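You operate a simulated robot arm through the tools that you are given. There is no shell and no other tool.

Carry out the task below with a simulated robot arm. There is one attempt and no reset: what you move stays moved.

Task
Retime the clamped motor to turn Right; prove it at the gauge box.
Fine: cover off, ring's stripe to the housing's line for that way, cover back on; the clamp stays locked, the pieces beside the mat stay.

The check looks at the end state, three seconds after you hand in, the way a careful person would. Anything else that was tipped, shoved, dropped, spilled or broken makes it a failure. A push-on lid holds only when it is set on centred and level and pressed home; a screw cap is set on level and turned clockwise until tight.

Robot
A 7-joint arm with a two-finger parallel gripper, fixed in place. Base frame: the origin is at the foot of the arm, x ahead of it, y to its left, z up. Lengths are in m, angles in degrees, forces in N, time in s.
Its first joint turns from -132.0 to 132.0 degrees. Payload 3.91 kg.
Tool frame: the origin (TCP) lies between the finger pads and is the grasp point; the fingertips stand 0.03 m ahead of it; z points along the fingers, y is the line along which they close. The gripper opens to 0.11 m. The fingers are 0.02 m wide and 0.01 m thick; the gripper's body (0.048 by 0.112 m) begins 0.055 m behind the TCP.
Orientation is that of the tool frame in the base frame, as [roll, pitch, yaw] about the fixed x, y, z axes, in that order (R = Rz(yaw) Ry(pitch) Rx(roll)). With the fingers straight down and closing along the base's y, the tool's x points along the base's -x, its y along +y and its z along -z.

Tools
- The arm moves only by the tool arm_command. Its arguments are lists of equal length, an entry for each row: "linear": the shift along the base's x, y, z in m, a list of three; "angular": the turn, a rotation vector about the base's x, y, z in degrees, a list of three; "fingers": the gripper command, from -1 (shut) to 1 (fully open), values between in proportion. In form: {"linear": [[dx, dy, dz], ...], "angular": [[wx, wy, wz], ...], "fingers": [fingers, ...]}. A call has 1 to 20 rows; each row shifts and turns the commanded pose from where the row before left it. Each row takes 0.2 s and may step no farther than 0.05 m and 8.6 degrees from the row before; otherwise, or with a gripper value out of range, the whole call is refused. Where a pose cannot be reached the arm comes as near as it can. A force on the tool above 50 N (or 10 N above the force at the start of the call, whichever is more), or a blocked arm, ends the call early, and 0.2 s more pass. The fingers move at their own pace (about 0.108 m/s each) and stop on an object; they squeeze with about 23 N. The grip force told is the motor's: it shows also when the fingers shut on nothing. Time passes only in rows, and 0.2 s behind the last, so rows that do not move let the fingers close. It gives the time, the measured TCP pose, the force on the tool (base axes), the opening and the grip force at its end, in the units of the frame above (readings bear some noise), with the torque about the TCP (base axes, N m) and any sound that the robot's microphone picked up.
- Cameras (640 x 400 px; columns grow to the right, rows downward): "scene" is fixed at [0.2202, 0.5015, 1.6293]; the picture's right is [0.08, -1.00, 0.00], its down [-0.93, -0.07, -0.35] and it looks along [0.35, 0.03, -0.94] (base axes); focal length 231 px, centre (320, 200). "wrist" rides on the gripper at [0.072, 0.017, -0.103] in the tool frame; the picture's right is [-0.23, 0.97, 0.00], its down [-0.76, -0.18, -0.62] and it looks along [-0.61, -0.14, 0.78] (tool axes); focal length 222 px, centre (320, 200). There is no depth. A picture from a camera that has moved, and an enlarged one, comes with that camera's place and axes in the base frame and with its lens.
- snapshot(camera): a new picture of that camera. The clock stands still meanwhile.
- zoom(camera, box): a new picture of the part [left, top, right, bottom] of that camera's present view, enlarged. The clock stands still meanwhile.
- finish_job(): hands the job in; it is judged then, once.

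Nothing tells you positions but the pictures and the camera data. Unless the task says otherwise, let go and move clear before handing in.

The tools are called after "Call:" as a command line: name --argument value ..., lists and objects as JSON in quotes. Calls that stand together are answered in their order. arm_command: Moves the arm, as the interface text tells. Its arguments: {"type":"object","properties":{"linear":{"type":"array","items":{"type":"array","items":{"type":"number"}}},"angular":{"type":"array","items":{"type":"array","items":{"type":"number"}}},"fingers":{"type":"array","items":{"type":"number"}}},"required":["linear","angular","fingers"]} The other tools are called the same way: snapshot (camera) takes a picture; zoom (camera, box) takes an enlarged picture of a part of a camera's view; finish_job () hands the job in.

At the start:

```text
clock: 0.0
ee_pos: [0.6019, 0.367, 1.2489]
ee_rot: [180.0, 0.0, -179.9]
contact_force: [-0.2, -0.2, -0.2]
torque: [0.03, 0.01, 0.0]
width: 0.1101
gripper_force: 0.0
```

scene: 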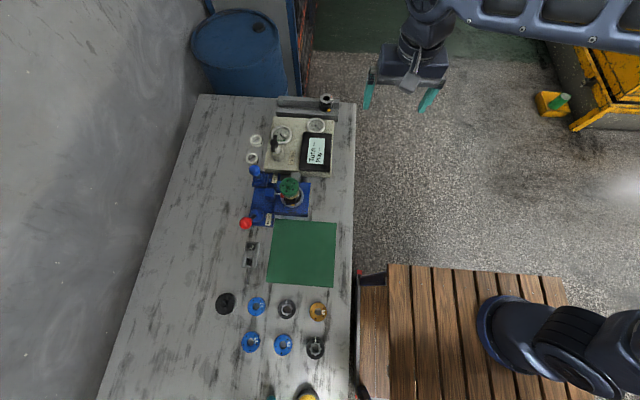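
wrist: 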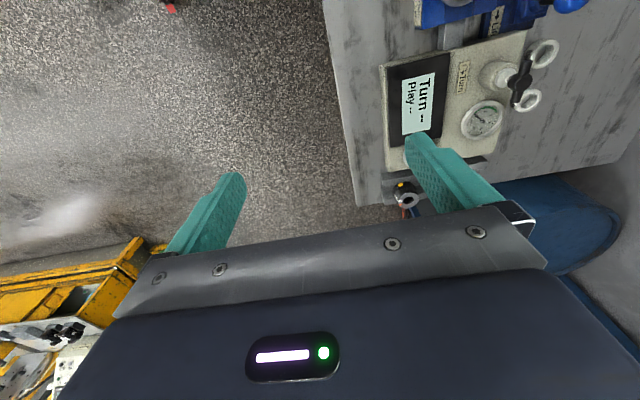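

I see a bench with a gauge box at the far end, a blue vise clamping a green-capped motor, a green mat, and loose rings. I'll look closer before moving.

Call:
zoom --camera "scene" --box '[230, 160, 330, 230]'

Call:
zoom --camera "scene" --box '[230, 90, 360, 175]'

Call:
zoom --camera "scene" --box '[200, 230, 360, 400]'

Call:
zoom --camera "wrist" --box '[360, 0, 600, 220]'

```text
5.71 times, centred on (280, 195) of scene
camera zoom: at [0.2202, 0.5015, 1.6293], right [0.08, -1.0, 0.0], down [-0.93, -0.07, -0.35], along [0.35, 0.03, -0.94], focal length 1321 px, centre (549, 229)
```

zoom: 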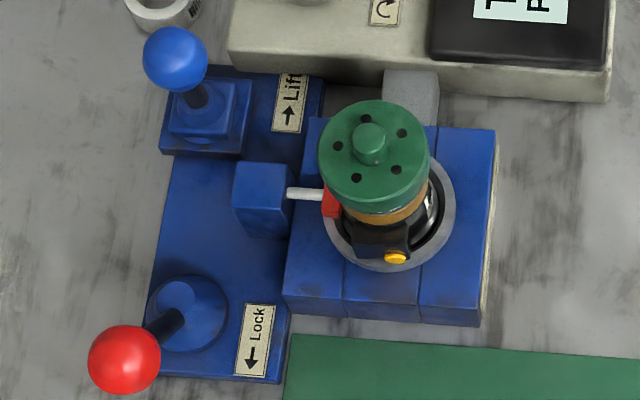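

```text
4.71 times, centred on (295, 132) of scene
camera zoom: at [0.2202, 0.5015, 1.6293], right [0.08, -1.0, 0.0], down [-0.93, -0.07, -0.35], along [0.35, 0.03, -0.94], focal length 1088 px, centre (438, 518)
```

zoom: 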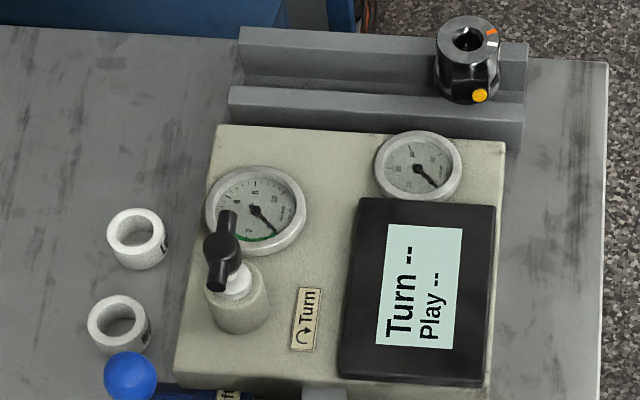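

```text
2.35 times, centred on (280, 315) of scene
camera zoom: at [0.2202, 0.5015, 1.6293], right [0.08, -1.0, 0.0], down [-0.93, -0.07, -0.35], along [0.35, 0.03, -0.94], focal length 544 px, centre (414, -71)
```

zoom: 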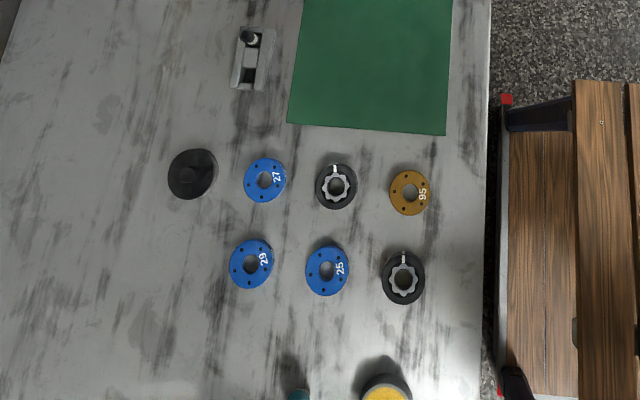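

```text
1.82 times, centred on (480, 110) of wrist
camera zoom: at [0.531, 0.3837, 1.3526], right [0.23, 0.97, 0.0], down [0.76, -0.18, 0.62], along [0.61, -0.14, -0.78], focal length 404 px, centre (29, 364)
```

zoom: 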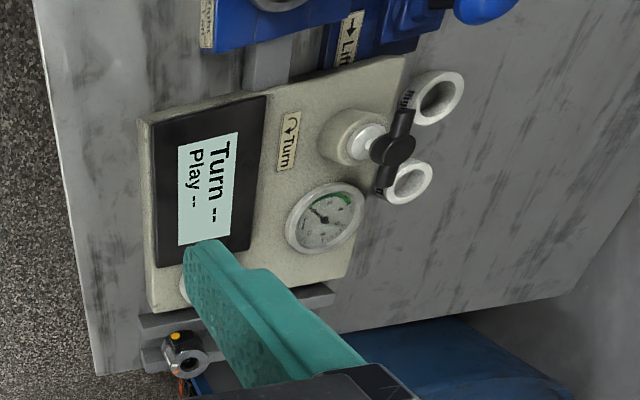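

The motor stands in the blue fixture at about (0.53, 0.63), with the table top near z≈0.8. I'll bring the wrist camera nearer to look at it.

Call:
arm_command --linear '[[-0.018, 0.029, -0.012], [-0.018, 0.029, -0.012], [-0.018, 0.029, -0.012], [-0.018, 0.029, -0.012], [-0.018, 0.029, -0.012], [-0.018, 0.029, -0.012], [-0.018, 0.029, -0.012], [-0.018, 0.029, -0.012], [-0.018, 0.029, -0.012], [-0.018, 0.029, -0.012], [0, 0, 0]]' --angular '[[0, 0, 0], [0, 0, 0], [0, 0, 0], [0, 0, 0], [0, 0, 0], [0, 0, 0], [0, 0, 0], [0, 0, 0], [0, 0, 0], [0, 0, 0], [0, 0, 0]]' --fingers '[1, 1, 1, 1, 1, 1, 1, 1, 1, 1, 1]'

Call:
snapshot --camera "wrist"

Call:
snapshot --camera "scene"

```text
clock: 2.4
ee_pos: [0.4233, 0.6571, 1.1272]
ee_rot: [-180.0, -0.1, 180.0]
contact_force: [-0.3, 0.5, 0.2]
torque: [0.03, 0.01, 0.02]
width: 0.11
gripper_force: 0.2
```

```text
taken
camera wrist: at [0.3523, 0.6735, 1.2319], right [0.23, 0.97, 0.0], down [0.76, -0.18, 0.62], along [0.61, -0.14, -0.78], focal length 222 px, centre (320, 200)
```

wrist: 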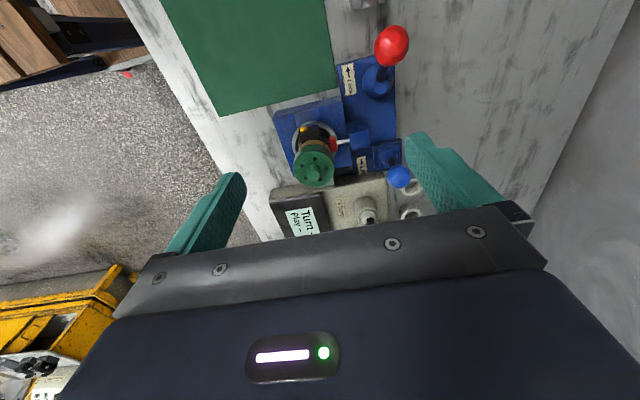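

```text
taken
```

scene: 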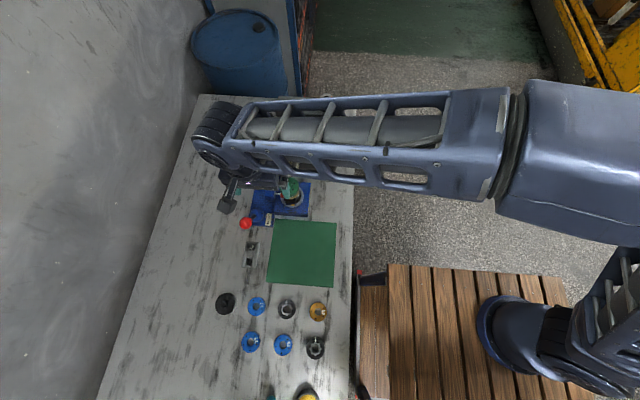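

The motor's cover knob is at about (0.517, 0.628, 0.95). I'll zoom in from here to see its parts.

Call:
zoom --camera "wrist" --box '[260, 100, 400, 200]'

Call:
zoom --camera "wrist" --box '[260, 10, 440, 240]'

```text
4.00 times, centred on (330, 150) of wrist
camera zoom: at [0.3523, 0.6735, 1.2319], right [0.23, 0.97, 0.0], down [0.76, -0.18, 0.62], along [0.61, -0.14, -0.78], focal length 888 px, centre (280, 400)
```

zoom: 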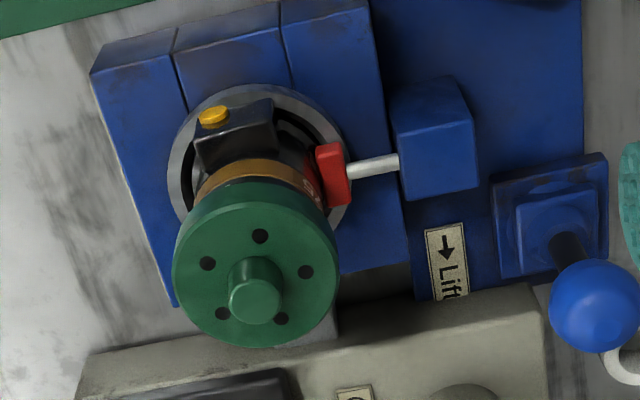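

```text
1.74 times, centred on (350, 125) of wrist
camera zoom: at [0.3523, 0.6735, 1.2319], right [0.23, 0.97, 0.0], down [0.76, -0.18, 0.62], along [0.61, -0.14, -0.78], focal length 386 px, centre (268, 330)
```

zoom: 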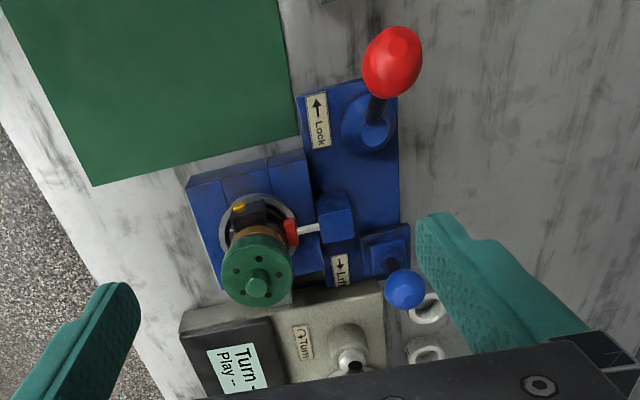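

The green cover sits on an amber ring with a red pad and rod touching its side. I'm moving closer and lower for detail.

Call:
arm_command --linear '[[0.0, 0, -0.03], [0.0, 0, -0.03], [0.0, 0, -0.03], [0, 0, 0]]' --angular '[[0, 0, 0], [0, 0, 0], [0, 0, 0], [0, 0, 0]]' --fingers '[1, 1, 1, 1]'

Call:
zoom --camera "wrist" --box '[240, 80, 400, 200]'

Call:
snapshot --camera "wrist"

```text
clock: 3.4
ee_pos: [0.4212, 0.6581, 1.0402]
ee_rot: [179.9, -0.1, -180.0]
contact_force: [-0.3, 1.1, 0.2]
torque: [0.06, 0.03, 0.02]
width: 0.1099
gripper_force: 0.1
```

```text
3.33 times, centred on (320, 140) of wrist
camera zoom: at [0.3504, 0.6756, 1.1435], right [0.23, 0.97, 0.0], down [0.76, -0.18, 0.62], along [0.61, -0.14, -0.78], focal length 740 px, centre (320, 400)
```

zoom: 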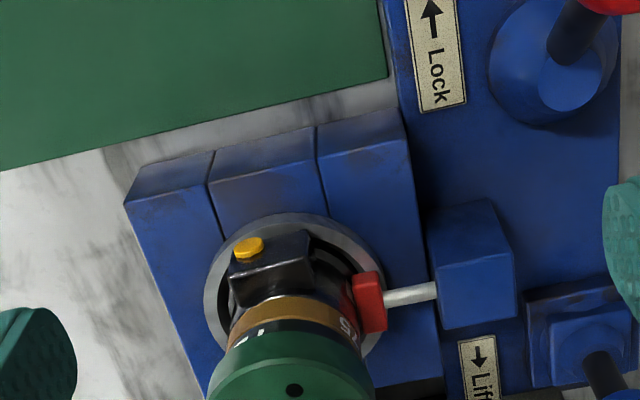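

```text
taken
camera wrist: at [0.3504, 0.6756, 1.1435], right [0.23, 0.97, 0.0], down [0.76, -0.18, 0.62], along [0.61, -0.14, -0.78], focal length 222 px, centre (320, 200)
```

wrist: 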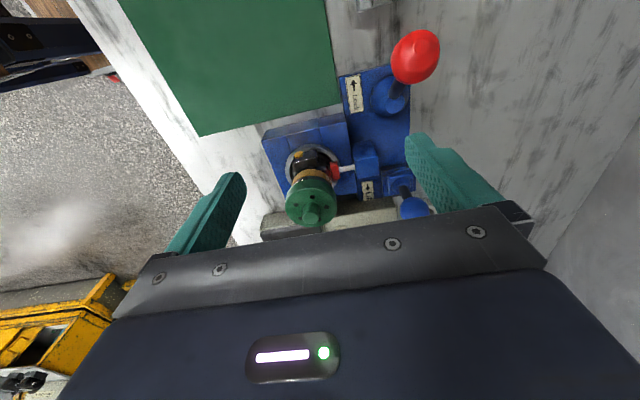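

The table seems to be around z≈0.88–0.90, and the knob top at about (0.516, 0.626, 0.955). I'm backing off and lowering slightly to see the housing side.

Call:
arm_command --linear '[[-0.03, 0, 0], [-0.03, 0, -0.02], [0, 0, -0.02], [0, 0, 0]]' --angular '[[0, 0, 0], [0, 0, 0], [0, 0, 0], [0, 0, 0]]' --fingers '[1, 1, 1, 1]'

Call:
zoom --camera "wrist" --box '[250, 110, 410, 210]'

Call:
snapshot --camera "wrist"

```text
clock: 4.4
ee_pos: [0.3608, 0.6596, 1.0001]
ee_rot: [179.9, 0.0, -180.0]
contact_force: [0.2, -0.1, 0.0]
torque: [0.01, 0.01, 0.01]
width: 0.1102
gripper_force: 0.0
```

```text
4.00 times, centred on (330, 160) of wrist
camera zoom: at [0.2906, 0.6754, 1.1041], right [0.23, 0.97, 0.0], down [0.76, -0.18, 0.62], along [0.61, -0.14, -0.78], focal length 888 px, centre (280, 360)
```

zoom: 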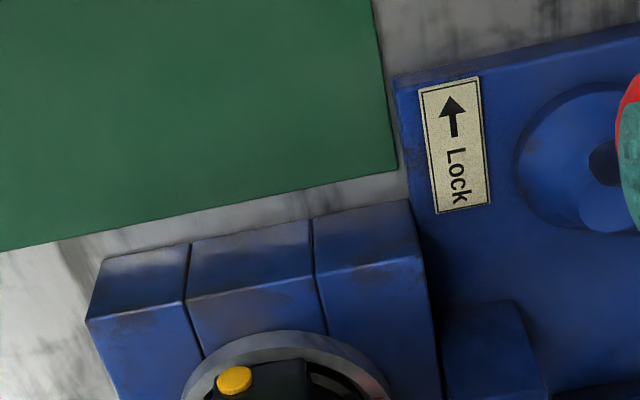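

```text
taken
camera wrist: at [0.2906, 0.6754, 1.1041], right [0.23, 0.97, 0.0], down [0.76, -0.18, 0.62], along [0.61, -0.14, -0.78], focal length 222 px, centre (320, 200)
```

wrist: 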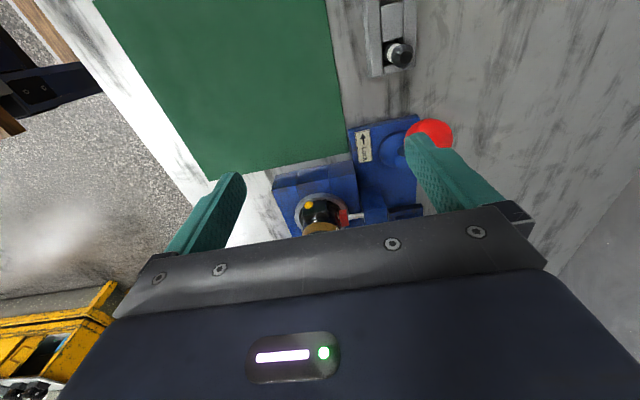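

The table is near z≈0.80 and the red lock ball sits at about (0.40, 0.76, 0.89). I'll tilt the gripper 40° to look at the motor more from the side.

Call:
arm_command --linear '[[0.0, -0.005, 0], [0.0, -0.005, 0], [0.0, -0.005, 0], [0.0, -0.005, -0.01], [0.01, -0.005, -0.02], [0.02, 0, -0.02], [0, 0, 0]]' --angular '[[0, -8, 0], [0, -8, 0], [0, -8, 0], [0, -8, 0], [0, -8, 0], [0, 0, 0], [0, 0, 0]]' --fingers '[1, 1, 1, 1, 1, 1, 1]'

Call:
snapshot --camera "wrist"

Call:
zoom --camera "wrist" --box '[240, 110, 400, 230]'

```text
clock: 6.0
ee_pos: [0.3911, 0.6329, 0.9486]
ee_rot: [180.0, 40.0, 179.9]
contact_force: [-1.0, 1.1, -0.6]
torque: [0.01, 0.04, 0.01]
width: 0.11
gripper_force: 0.1
```

```text
taken
camera wrist: at [0.2709, 0.6499, 0.9825], right [0.17, 0.97, 0.15], down [0.18, -0.18, 0.97], along [0.97, -0.14, -0.21], focal length 222 px, centre (320, 200)
```

wrist: 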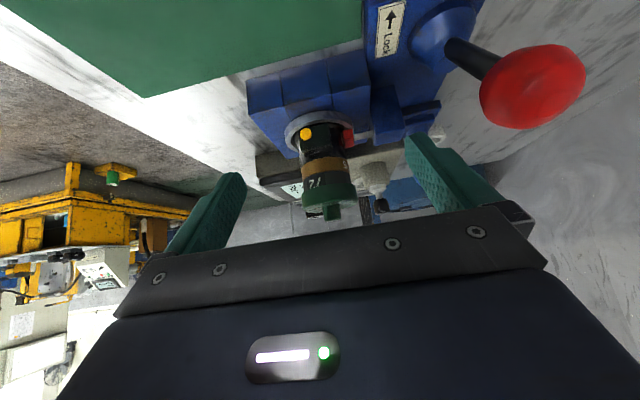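

```text
3.33 times, centred on (320, 170) of wrist
camera zoom: at [0.2709, 0.6499, 0.9825], right [0.17, 0.97, 0.15], down [0.18, -0.18, 0.97], along [0.97, -0.14, -0.21], focal length 740 px, centre (320, 300)
```

zoom: 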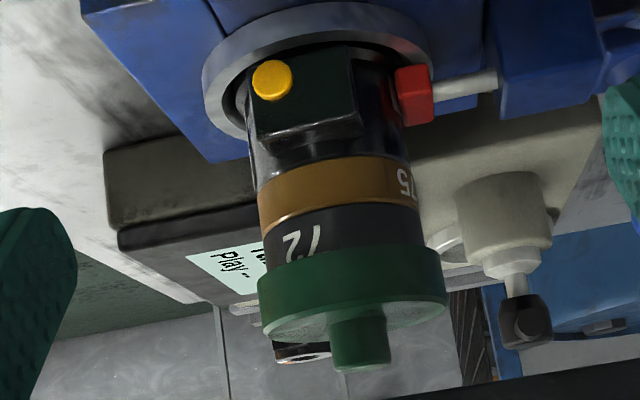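

I can see the motor upside-down in the picture: yellow-dot connector, amber band marked "75", a black band with numbers, and the green cover with its knob. Next I'll look at the reference unit in the rear rack and the gauge box.

Call:
arm_command --linear '[[0, 0, 0.03], [0, 0, 0.04], [0, 0, 0.04], [0, 0, 0.03], [0, 0, 0.03], [0.048, -0.008, 0], [0.048, -0.008, 0], [0.048, -0.008, 0], [0.048, -0.008, 0], [0.048, -0.008, 0], [0.048, -0.008, 0], [0.048, -0.008, 0], [0.048, -0.008, 0], [0, 0, 0]]' --angular '[[0, 8, 0], [0, 8, 0], [0, 8, 0], [0, 8, 0], [0, 8, 0], [0, 0, 0], [0, 0, 0], [0, 0, 0], [0, 0, 0], [0, 0, 0], [0, 0, 0], [0, 0, 0], [0, 0, 0], [0, 0, 0]]' --fingers '[1, 1, 1, 1, 1, 1, 1, 1, 1, 1, 1, 1, 1, 1]'

Call:
snapshot --camera "wrist"

Call:
zoom --camera "wrist" --box '[240, 100, 400, 220]'

```text
clock: 9.0
ee_pos: [0.7779, 0.5705, 1.1213]
ee_rot: [180.0, 0.1, -179.9]
contact_force: [-0.5, 0.7, 0.4]
torque: [-0.02, 0.02, 0.0]
width: 0.1098
gripper_force: 0.0
```

```text
taken
camera wrist: at [0.7063, 0.5872, 1.225], right [0.23, 0.97, 0.0], down [0.76, -0.18, 0.62], along [0.61, -0.14, -0.78], focal length 222 px, centre (320, 200)
```

wrist: 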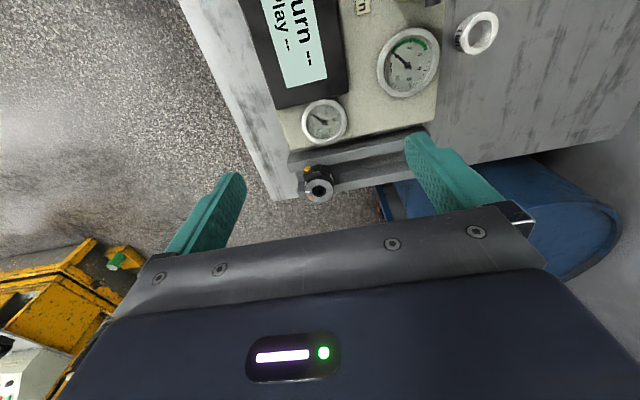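

```text
3.33 times, centred on (320, 160) of wrist
camera zoom: at [0.7063, 0.5872, 1.225], right [0.23, 0.97, 0.0], down [0.76, -0.18, 0.62], along [0.61, -0.14, -0.78], focal length 740 px, centre (320, 333)
```

zoom: 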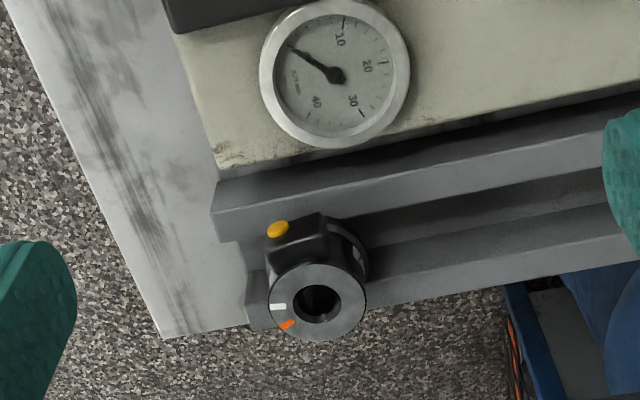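

The rack unit shows white and orange lines on its top face. I'll zoom further on it, and on the gauge box.

Call:
zoom --camera "wrist" --box '[295, 155, 345, 205]'

Call:
zoom --camera "wrist" --box '[360, 0, 510, 110]'

Call:
zoom --camera "scene" --box '[315, 88, 345, 118]'

Call:
snapshot --camera "scene"

```text
8.00 times, centred on (320, 180) of wrist
camera zoom: at [0.7063, 0.5872, 1.225], right [0.23, 0.97, 0.0], down [0.76, -0.18, 0.62], along [0.61, -0.14, -0.78], focal length 1777 px, centre (320, 360)
```

zoom: 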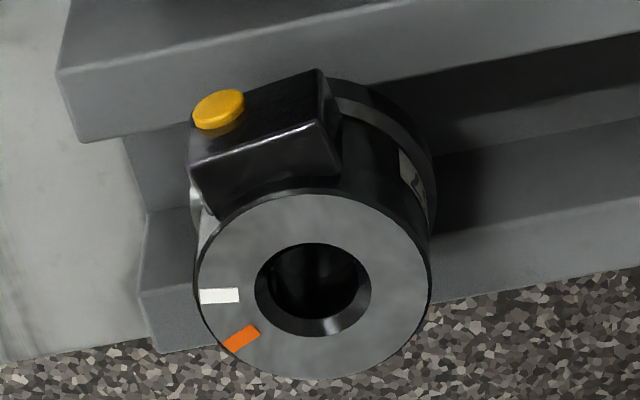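

```text
3.64 times, centred on (435, 55) of wrist
camera zoom: at [0.7063, 0.5872, 1.225], right [0.23, 0.97, 0.0], down [0.76, -0.18, 0.62], along [0.61, -0.14, -0.78], focal length 808 px, centre (-98, 727)
```

zoom: 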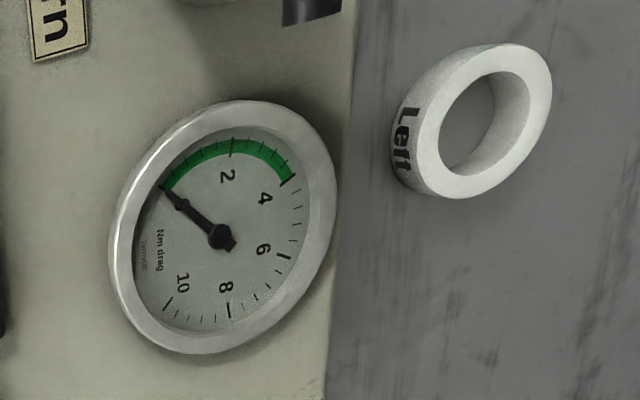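

```text
13.33 times, centred on (330, 103) of scene
camera zoom: at [0.2202, 0.5015, 1.6293], right [0.08, -1.0, 0.0], down [-0.93, -0.07, -0.35], along [0.35, 0.03, -0.94], focal length 3083 px, centre (187, 1493)
```

zoom: 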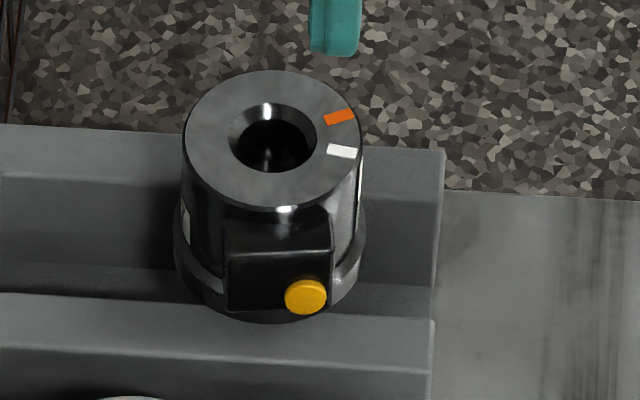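

```text
taken
```

scene: 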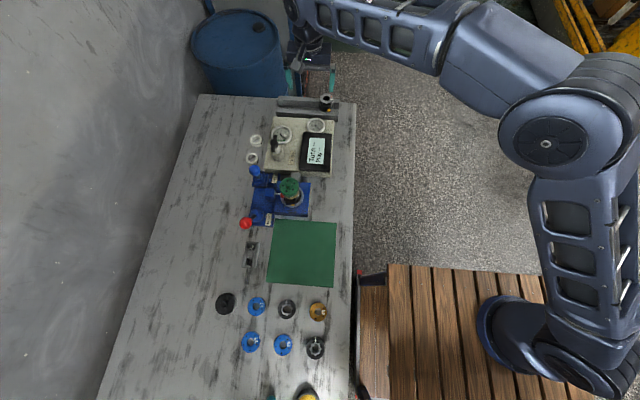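

The left gauge reads "Nm drag" with a green zone, and one collar is marked "Left". I'll check the rack unit's side label and the second collar.

Call:
zoom --camera "wrist" --box '[323, 162, 343, 182]'

Call:
zoom --camera "wrist" --box '[300, 98, 350, 148]'

Call:
zoom --camera "scene" --box '[240, 125, 275, 170]'

Call:
zoom --camera "scene" --box '[210, 235, 340, 360]'

```text
16.00 times, centred on (333, 172) of wrist
camera zoom: at [0.7063, 0.5872, 1.225], right [0.23, 0.97, 0.0], down [0.76, -0.18, 0.62], along [0.61, -0.14, -0.78], focal length 3554 px, centre (112, 648)
```

zoom: 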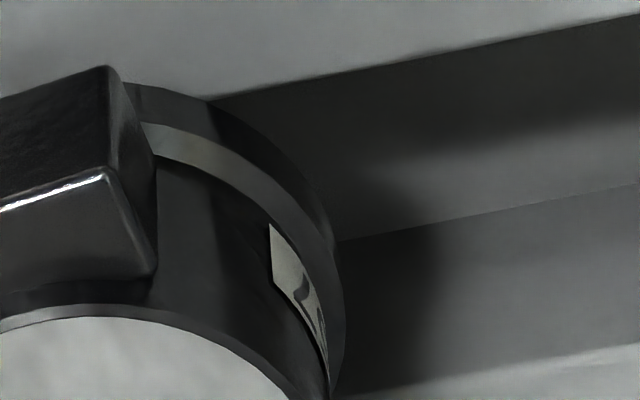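

```text
8.00 times, centred on (325, 123) of wrist
camera zoom: at [0.7063, 0.5872, 1.225], right [0.23, 0.97, 0.0], down [0.76, -0.18, 0.62], along [0.61, -0.14, -0.78], focal length 1777 px, centre (280, 816)
```

zoom: 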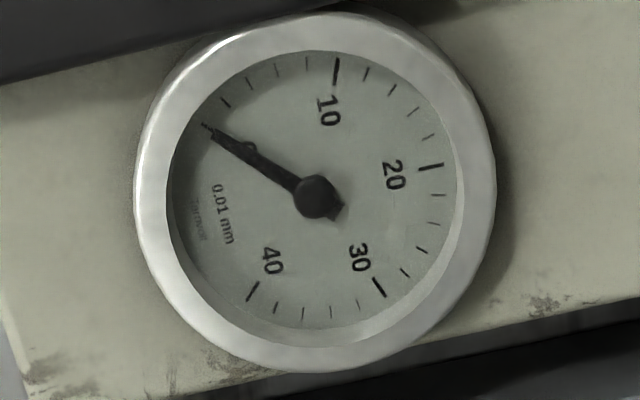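

```text
8.89 times, centred on (258, 148) of scene
camera zoom: at [0.2202, 0.5015, 1.6293], right [0.08, -1.0, 0.0], down [-0.93, -0.07, -0.35], along [0.35, 0.03, -0.94], focal length 2055 px, centre (876, 667)
```

zoom: 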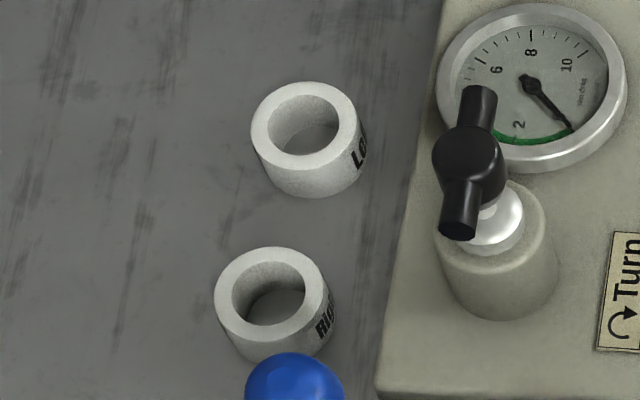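

```text
3.20 times, centred on (275, 298) of scene
camera zoom: at [0.2202, 0.5015, 1.6293], right [0.08, -1.0, 0.0], down [-0.93, -0.07, -0.35], along [0.35, 0.03, -0.94], focal length 740 px, centre (464, -112)
```

zoom: 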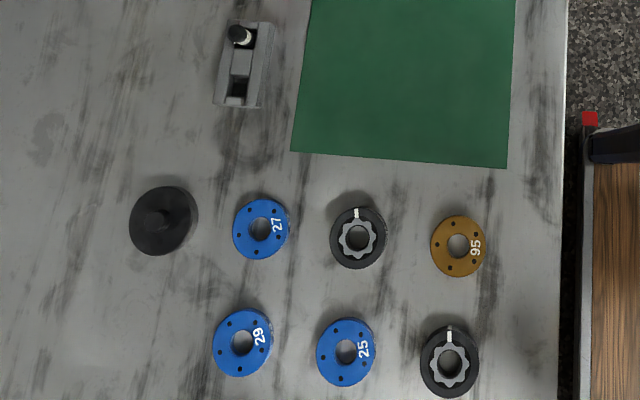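

The collars read "Left" and "Right", and the rack unit has a label on its +y side. I'll swing round to read that label.

Call:
arm_command --linear '[[0.005, 0.022, 0], [0.005, 0.022, 0], [0.005, 0.022, 0], [0.005, 0.022, -0.01], [0, 0.022, -0.01], [0, 0.02, -0.01], [0, 0, 0]]' --angular '[[0, 0, -8], [0, 0, -8], [0, 0, -8], [0, 0, -8], [0, 0, -8], [0, 0, -8], [0, 0, 0]]' --fingers '[1, 1, 1, 1, 1, 1, 1]'

Call:
snapshot --camera "wrist"

```text
clock: 10.6
ee_pos: [0.792, 0.6975, 1.0887]
ee_rot: [180.0, 0.1, 131.8]
contact_force: [-0.8, -0.5, -0.3]
torque: [0.04, -0.01, 0.0]
width: 0.1099
gripper_force: 0.0
out of reach, approached as far as the arm can: row 6
```

```text
taken
camera wrist: at [0.7577, 0.762, 1.1929], right [0.88, 0.48, 0.0], down [0.38, -0.69, 0.62], along [0.3, -0.55, -0.78], focal length 222 px, centre (320, 200)
```

wrist: 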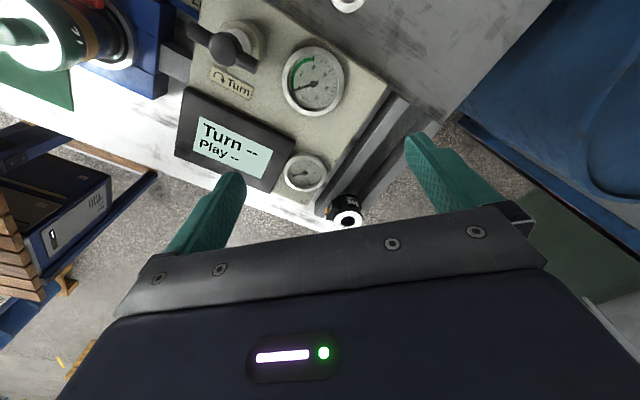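

Call:
zoom --camera "wrist" --box '[325, 185, 370, 235]'

Call:
zoom --camera "wrist" --box '[0, 0, 170, 110]'

Call:
zoom --camera "wrist" --box '[170, 0, 350, 110]'

```text
8.00 times, centred on (348, 210) of wrist
camera zoom: at [0.7577, 0.762, 1.1929], right [0.88, 0.48, 0.0], down [0.38, -0.69, 0.62], along [0.3, -0.55, -0.78], focal length 1777 px, centre (100, 120)
```

zoom: 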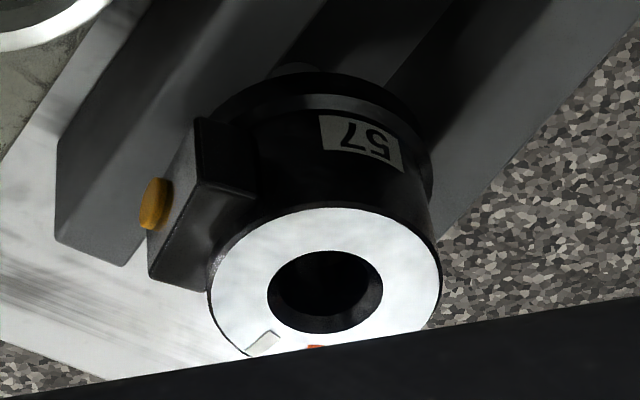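

```text
3.64 times, centred on (85, 55) of wrist
camera zoom: at [0.7577, 0.762, 1.1929], right [0.88, 0.48, 0.0], down [0.38, -0.69, 0.62], along [0.3, -0.55, -0.78], focal length 808 px, centre (1174, 727)
```

zoom: 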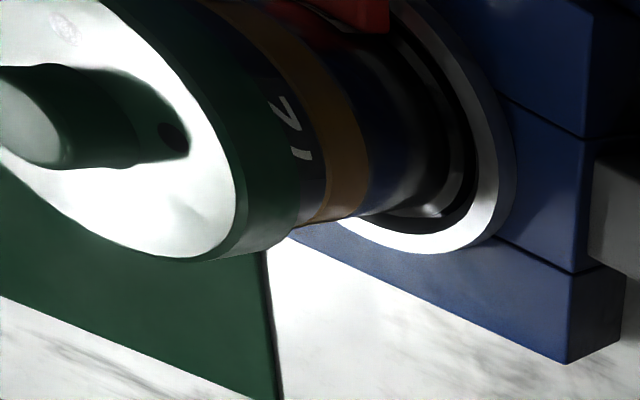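

```text
3.56 times, centred on (260, 55) of wrist
camera zoom: at [0.7577, 0.762, 1.1929], right [0.88, 0.48, 0.0], down [0.38, -0.69, 0.62], along [0.3, -0.55, -0.78], focal length 790 px, centre (533, 716)
```

zoom: 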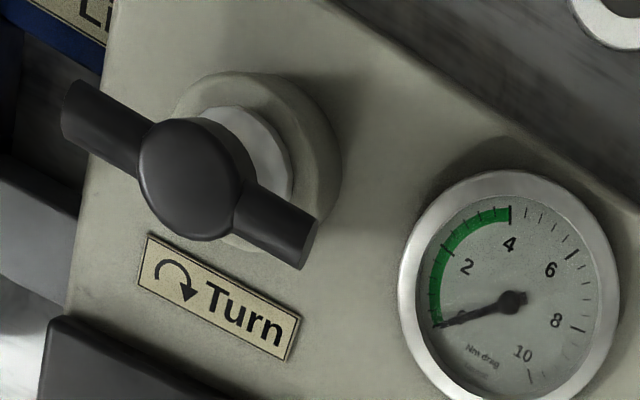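

The rack unit is just housing no. 57 with white and orange lines. I'm going back over the motor for accurate measurement before removing the cover.

Call:
arm_command --linear '[[-0.04, -0.008, 0.02], [-0.04, -0.008, 0.01], [-0.04, -0.008, 0], [-0.04, -0.008, 0], [-0.04, -0.008, 0], [-0.04, -0.008, 0], [-0.04, -0.008, 0], [-0.042, -0.005, 0], [0, 0, -0.04], [0, 0, -0.03], [0, 0, 0]]' --angular '[[0, 0, 8], [0, 0, 8], [0, 0, 8], [0, 0, 8], [0, 0, 8], [0, 0, 8.2], [0, 0, 0], [0, 0, 0], [0, 0, 0], [0, 0, 0], [0, 0, 0]]' --fingers '[1, 1, 1, 1, 1, 1, 1, 1, 1, 1, 1]'

Call:
snapshot --camera "wrist"

Call:
zoom --camera "wrist" --box '[240, 110, 400, 230]'

```text
clock: 13.0
ee_pos: [0.4713, 0.6362, 1.045]
ee_rot: [179.9, 0.0, -179.8]
contact_force: [0.2, -0.4, 0.4]
torque: [0.01, -0.01, 0.02]
width: 0.1104
gripper_force: 0.0
```

```text
taken
camera wrist: at [0.3996, 0.6526, 1.1496], right [0.22, 0.97, 0.0], down [0.76, -0.17, 0.62], along [0.61, -0.14, -0.78], focal length 222 px, centre (320, 200)
```

wrist: 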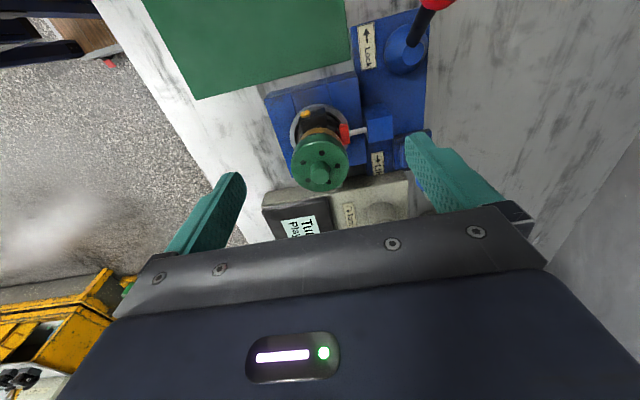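

```text
3.33 times, centred on (320, 170) of wrist
camera zoom: at [0.3996, 0.6526, 1.1496], right [0.22, 0.97, 0.0], down [0.76, -0.17, 0.62], along [0.61, -0.14, -0.78], focal length 740 px, centre (320, 300)
```

zoom: 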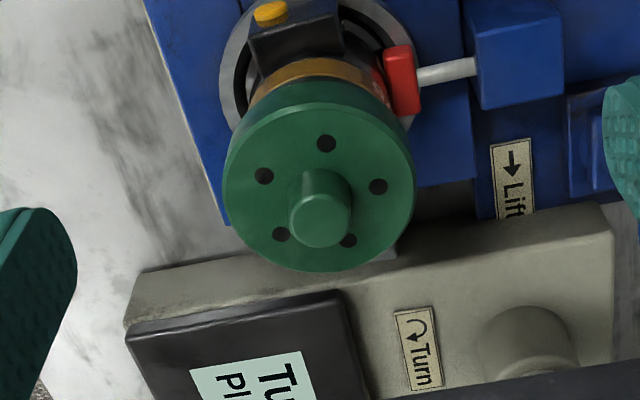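

The cover's centre comes out at about (0.523, 0.624). I'll shift the tool right over it and re-measure.

Call:
arm_command --linear '[[0.026, -0.006, 0], [0.0255, -0.006, 0], [0, 0, 0]]' --angular '[[0, 0, 0], [0, 0, 0], [0, 0, 0]]' --fingers '[1, 1, 1]'

Call:
zoom --camera "wrist" --box '[240, 60, 400, 180]'

```text
clock: 13.8
ee_pos: [0.523, 0.6219, 1.0473]
ee_rot: [-179.9, 0.0, -179.7]
contact_force: [0.8, 0.3, 0.0]
torque: [-0.02, -0.01, 0.0]
width: 0.1101
gripper_force: 0.0
```

```text
3.33 times, centred on (320, 120) of wrist
camera zoom: at [0.452, 0.6382, 1.1519], right [0.22, 0.97, 0.0], down [0.76, -0.17, 0.62], along [0.61, -0.14, -0.78], focal length 740 px, centre (320, 467)
```

zoom: 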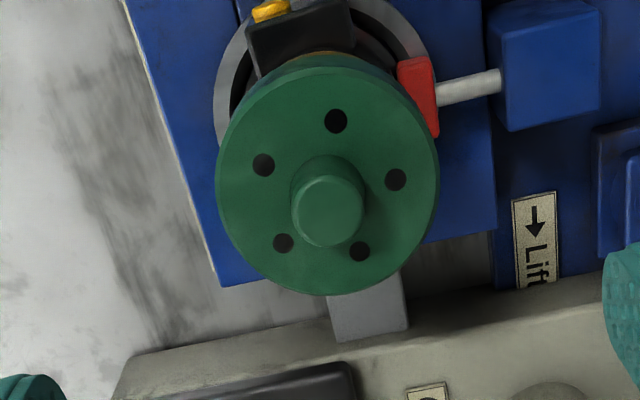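

The axis is at (0.521, 0.6245), the cover face at z≈0.940, the knob Ø20 mm with its top at 0.957, and the cover Ø62 mm. I'll come down on the knob with the fingers half open.

Call:
arm_command --linear '[[-0.001, 0.001, -0.02], [-0.001, 0.0015, -0.02], [0, 0, -0.015], [0, 0, -0.01], [0, 0, 0], [0, 0, 0]]' --angular '[[0, 0, 0], [0, 0, 0], [0, 0, 0], [0, 0, 0], [0, 0, 0], [0, 0, 0]]' --fingers '[-0.1, -0.1, -0.1, -0.1, -0.1, -0.1]'

Call:
snapshot --camera "wrist"

Call:
zoom --camera "wrist" --box '[240, 60, 400, 180]'

```text
clock: 15.2
ee_pos: [0.5217, 0.6236, 0.9821]
ee_rot: [-179.9, 0.1, -179.9]
contact_force: [-0.3, -0.2, 0.7]
torque: [-0.02, 0.01, -0.06]
width: 0.0497
gripper_force: 0.1
```

```text
taken
camera wrist: at [0.4501, 0.6401, 1.0864], right [0.22, 0.97, 0.0], down [0.76, -0.17, 0.62], along [0.61, -0.14, -0.78], focal length 222 px, centre (320, 200)
```

wrist: 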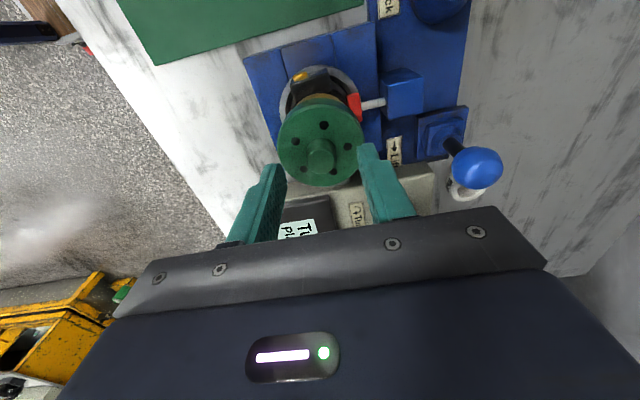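

```text
3.33 times, centred on (320, 120) of wrist
camera zoom: at [0.4501, 0.6401, 1.0864], right [0.22, 0.97, 0.0], down [0.76, -0.17, 0.62], along [0.61, -0.14, -0.78], focal length 740 px, centre (320, 467)
```

zoom: 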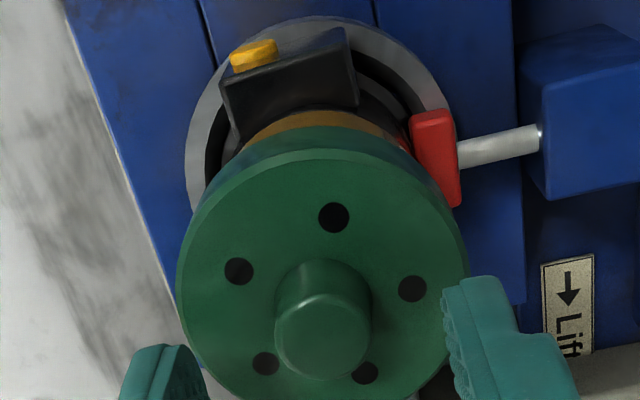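

The fingers straddle the knob well centred. I'll go down 9 mm more and close on the knob.

Call:
arm_command --linear '[[0, 0.001, -0.005], [0, 0, -0.004], [0, 0, 0], [0, 0, 0], [0, 0, 0], [0, 0, 0]]' --angular '[[0, 0, 0], [0, 0, 0], [0, 0, 0], [0, 0, 0], [0, 0, 0], [0, 0, 0]]' --fingers '[-0.1, -0.1, -0.4, -1, -1, -1]'

Call:
zoom --camera "wrist" --box '[240, 60, 400, 180]'

```text
clock: 16.6
ee_pos: [0.5215, 0.6258, 0.9726]
ee_rot: [-179.9, 0.0, -179.9]
contact_force: [-0.3, 0.7, -0.3]
torque: [0.03, -0.01, 0.0]
width: 0.0193
gripper_force: 23.2
```

```text
3.33 times, centred on (320, 120) of wrist
camera zoom: at [0.4499, 0.6418, 1.0771], right [0.22, 0.97, 0.0], down [0.76, -0.17, 0.62], along [0.61, -0.14, -0.78], focal length 740 px, centre (320, 467)
```

zoom: 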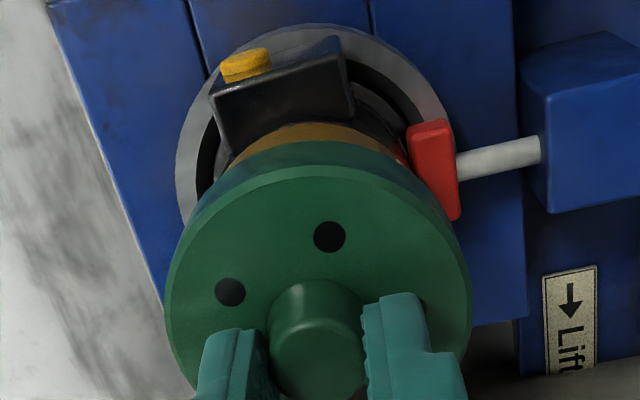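

The knob is gripped (19 mm). I'll try a gentle straight pull to learn whether it is push-on or threaded.

Call:
arm_command --linear '[[0, 0, 0.001], [0, 0, 0.001], [0, 0, 0]]' --angular '[[0, 0, 0], [0, 0, 0], [0, 0, 0]]' --fingers '[-1, -1, -1]'

```text
clock: 17.4
ee_pos: [0.5222, 0.6259, 0.9746]
ee_rot: [179.9, -0.1, -179.8]
contact_force: [0.6, 0.3, -3.5]
torque: [0.0, 0.02, 0.01]
width: 0.0194
gripper_force: 23.6
```

Call:
arm_command --linear '[[0, 0, 0.001], [0, 0, 0.001], [0, 0, 0.001], [0, 0, 0]]' --angular '[[0, 0, 0], [0, 0, 0], [0, 0, 0], [0, 0, 0]]' --fingers '[-1, -1, -1, -1]'

Call:
zoom --camera "wrist" --box '[240, 60, 400, 180]'

```text
clock: 18.4
ee_pos: [0.5216, 0.6246, 0.9777]
ee_rot: [-180.0, 0.0, -179.8]
contact_force: [-0.4, -0.1, -3.0]
torque: [0.01, 0.01, 0.01]
width: 0.0197
gripper_force: 22.9
```

```text
3.33 times, centred on (320, 120) of wrist
camera zoom: at [0.45, 0.641, 1.0824], right [0.22, 0.97, 0.0], down [0.76, -0.17, 0.62], along [0.61, -0.14, -0.78], focal length 740 px, centre (320, 467)
```

zoom: 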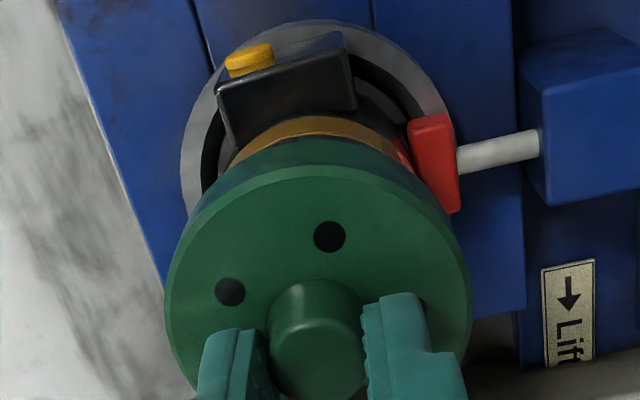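

The cover lifts freely, carrying about 3 N of weight. I'm continuing straight up and will look underneath.

Call:
arm_command --linear '[[0, 0, 0.005], [0, 0, 0.005], [0, 0, 0.01], [0, 0, 0.01], [0, 0, 0.02], [0, 0, 0.02], [0, 0, 0]]' --angular '[[0, 0, 0], [0, 0, 0], [0, 0, 0], [0, 0, 0], [0, 0, 0], [0, 0, 0], [0, 0, 0]]' --fingers '[-1, -1, -1, -1, -1, -1, -1]'

Call:
snapshot --camera "wrist"

Call:
snapshot --camera "scene"

```text
clock: 20.0
ee_pos: [0.5195, 0.6246, 1.0468]
ee_rot: [180.0, 0.0, -179.8]
contact_force: [0.0, -0.1, -3.9]
torque: [-0.04, 0.02, -0.01]
width: 0.0193
gripper_force: 23.4
```

```text
taken
camera wrist: at [0.4482, 0.6411, 1.1532], right [0.22, 0.97, 0.0], down [0.76, -0.17, 0.62], along [0.61, -0.14, -0.78], focal length 222 px, centre (320, 200)
```

wrist: 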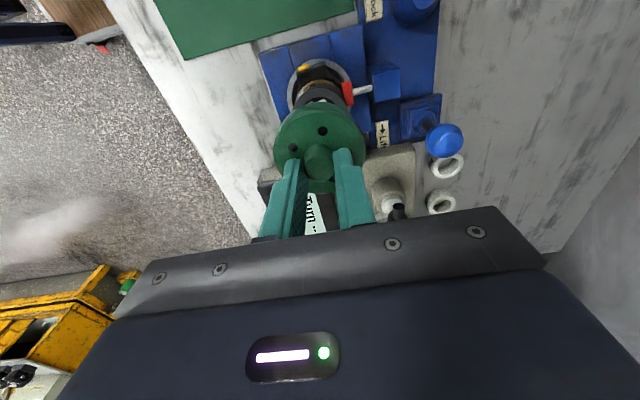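

```text
taken
```

scene: 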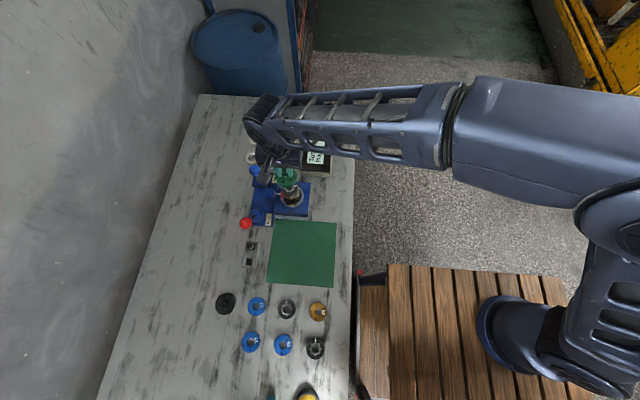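

The cover is off. I'll carry it to the mat, around (0.35, 0.59), and lower it until it touches.

Call:
arm_command --linear '[[-0.035, -0.007, 0], [-0.035, -0.007, 0], [-0.035, -0.007, 0], [-0.035, -0.007, 0], [-0.03, -0.007, 0], [0, 0, -0.03], [0, 0, -0.03], [0, 0, -0.03], [0, 0, -0.03], [0, 0, -0.03], [0, 0, -0.015], [0, 0, 0]]' --angular '[[0, 0, 0], [0, 0, 0], [0, 0, 0], [0, 0, 0], [0, 0, 0], [0, 0, 0], [0, 0, 0], [0, 0, 0], [0, 0, 0], [0, 0, 0], [0, 0, 0], [0, 0, 0]]' --fingers '[-1, -1, -1, -1, -1, -1, -1, -1, -1, -1, -1, -1]'

Call:
snapshot --camera "wrist"

Call:
snapshot --camera "scene"

Call:
zoom --camera "scene" --box '[255, 165, 335, 225]'

```text
clock: 22.6
ee_pos: [0.3534, 0.5911, 0.8836]
ee_rot: [-180.0, 0.0, -179.9]
contact_force: [0.0, -0.2, -3.5]
torque: [-0.01, 0.0, 0.0]
width: 0.0191
gripper_force: 23.1
```

```text
taken
camera wrist: at [0.282, 0.6073, 0.9879], right [0.22, 0.97, 0.0], down [0.76, -0.17, 0.62], along [0.61, -0.14, -0.78], focal length 222 px, centre (320, 200)
```

wrist: 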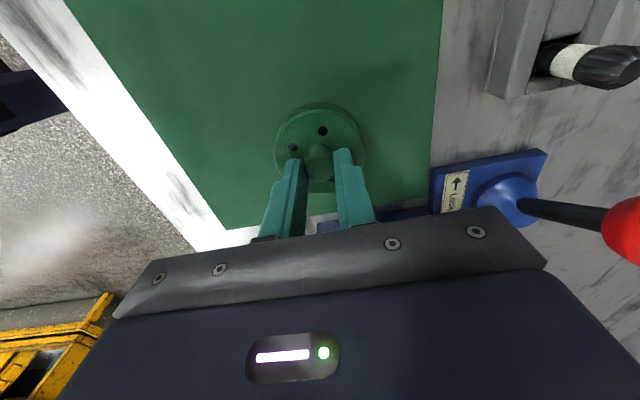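

```text
taken
```

scene: 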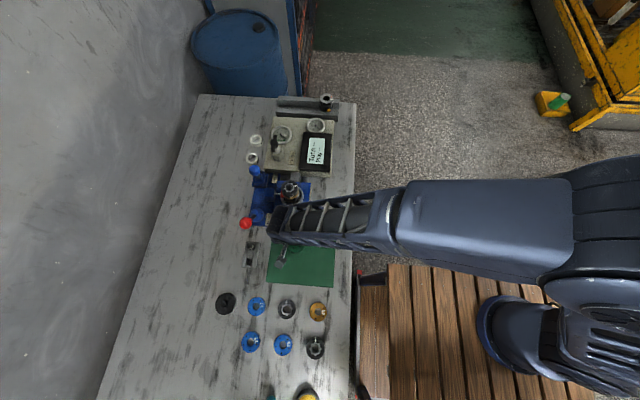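

```text
6.67 times, centred on (295, 195) of scene
camera zoom: at [0.2202, 0.5015, 1.6293], right [0.08, -1.0, 0.0], down [-0.93, -0.07, -0.35], along [0.35, 0.03, -0.94], focal length 1541 px, centre (487, 233)
```

zoom: 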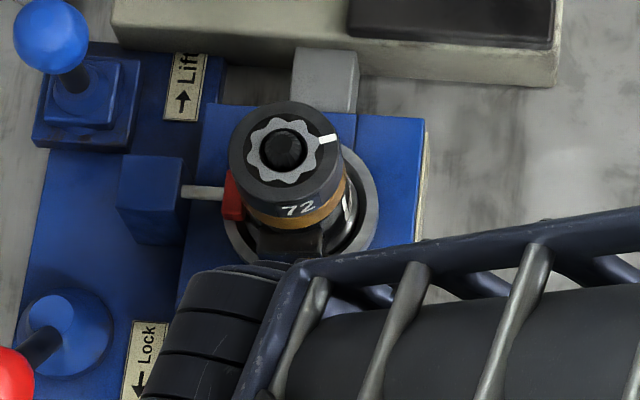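

The black ring "72" with its white stripe is now exposed on the motor. First I'll set the cover down gently on the mat.

Call:
arm_command --linear '[[0, 0, -0.008], [0, 0, -0.006], [0, 0, -0.004], [0, 0, -0.003], [0, 0, -0.003], [0, 0, 0]]' --angular '[[0, 0, 0], [0, 0, 0], [0, 0, 0], [0, 0, 0], [0, 0, 0], [0, 0, 0]]' --fingers '[-1, -1, -1, -1, -1, -1]'

Call:
snapshot --camera "wrist"

```text
clock: 24.0
ee_pos: [0.3512, 0.5895, 0.8613]
ee_rot: [179.9, 0.0, -179.8]
contact_force: [0.1, -0.1, -3.0]
torque: [-0.03, 0.02, 0.04]
width: 0.0193
gripper_force: 23.3
```

```text
taken
camera wrist: at [0.2809, 0.6065, 0.9642], right [0.22, 0.97, 0.0], down [0.76, -0.17, 0.62], along [0.61, -0.14, -0.78], focal length 222 px, centre (320, 200)
```

wrist: 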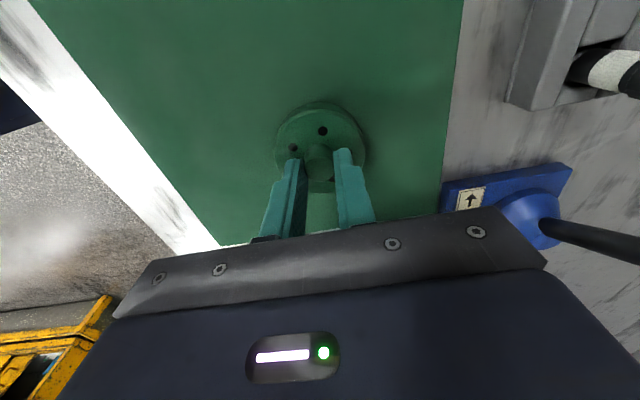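

Call:
arm_command --linear '[[0, 0, -0.002], [0, 0, -0.002], [0, 0, -0.001], [0, 0, 0]]' --angular '[[0, 0, 0], [0, 0, 0], [0, 0, 0], [0, 0, 0]]' --fingers '[-1, -1, -1, -1]'

```text
clock: 25.0
ee_pos: [0.3516, 0.5904, 0.8537]
ee_rot: [180.0, 0.0, -179.7]
contact_force: [2.4, -1.7, 22.7]
torque: [-0.2, -0.05, 0.03]
width: 0.0192
gripper_force: 23.0
```

The cover has touched the mat (22 N). I'll ease off, release and rise.

Call:
arm_command --linear '[[0, 0, 0.0015], [0, 0, 0], [0, 0, 0], [0, 0, 0], [0, 0, 0.01], [0, 0, 0.03], [0, 0, 0.04], [0, 0, 0.04], [0, 0, 0]]' --angular '[[0, 0, 0], [0, 0, 0], [0, 0, 0], [0, 0, 0], [0, 0, 0], [0, 0, 0], [0, 0, 0], [0, 0, 0], [0, 0, 0]]' --fingers '[-1, -0.6, -0.3, -0.1, -0.1, -0.1, 0.5, 1, 1]'

Call:
snapshot --camera "wrist"

```text
clock: 27.0
ee_pos: [0.3511, 0.5898, 0.9775]
ee_rot: [180.0, 0.1, -179.7]
contact_force: [-0.4, 0.1, -0.2]
torque: [0.01, -0.04, -0.03]
width: 0.1102
gripper_force: 0.1
```

```text
taken
camera wrist: at [0.2796, 0.6067, 1.0825], right [0.22, 0.97, 0.0], down [0.76, -0.17, 0.62], along [0.61, -0.14, -0.78], focal length 222 px, centre (320, 200)
```

wrist: 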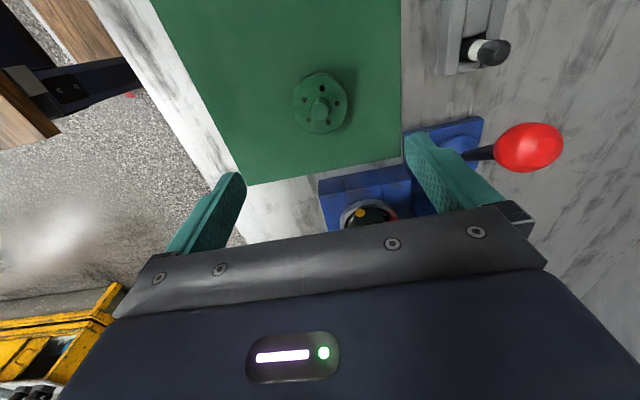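

The cover rests flat on the mat. I'm now moving back above the motor to see the ring and housing lines.

Call:
arm_command --linear '[[0, 0.01, 0.04], [0.04, 0.012, 0.02], [0.04, 0.012, 0.0], [0.03, 0.01, 0], [0.0, 0, 0]]' --angular '[[0, 0, 0], [0, 0, 0], [0, 0, 0], [0, 0, 0], [0, 0, 0]]' --fingers '[1, 1, 1, 1, 1]'

Call:
zoom --camera "wrist" --box '[270, 100, 370, 190]'

Call:
zoom --camera "scene" --box '[270, 170, 320, 220]'

```text
clock: 28.2
ee_pos: [0.4604, 0.6362, 1.0353]
ee_rot: [180.0, 0.0, -179.8]
contact_force: [-0.9, 0.3, -0.6]
torque: [0.01, -0.01, -0.01]
width: 0.1102
gripper_force: 0.0
```

```text
4.44 times, centred on (320, 145) of wrist
camera zoom: at [0.3887, 0.6519, 1.1406], right [0.22, 0.97, 0.0], down [0.76, -0.17, 0.62], along [0.61, -0.14, -0.78], focal length 987 px, centre (320, 444)
```

zoom: 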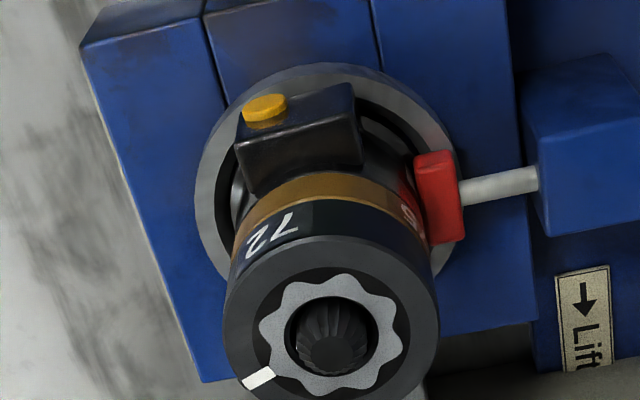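

```text
8.00 times, centred on (295, 195) of scene
camera zoom: at [0.2202, 0.5015, 1.6293], right [0.08, -1.0, 0.0], down [-0.93, -0.07, -0.35], along [0.35, 0.03, -0.94], focal length 1850 px, centre (520, 240)
```

zoom: 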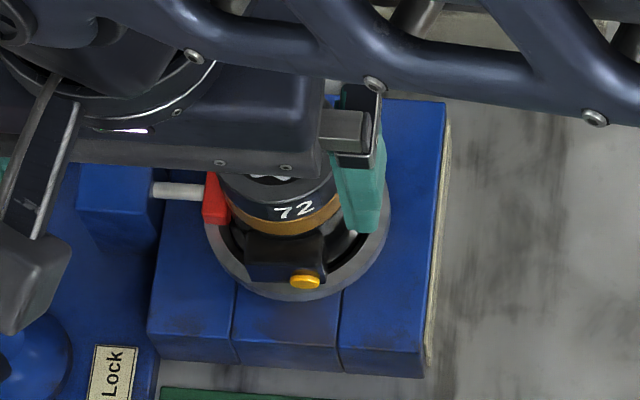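

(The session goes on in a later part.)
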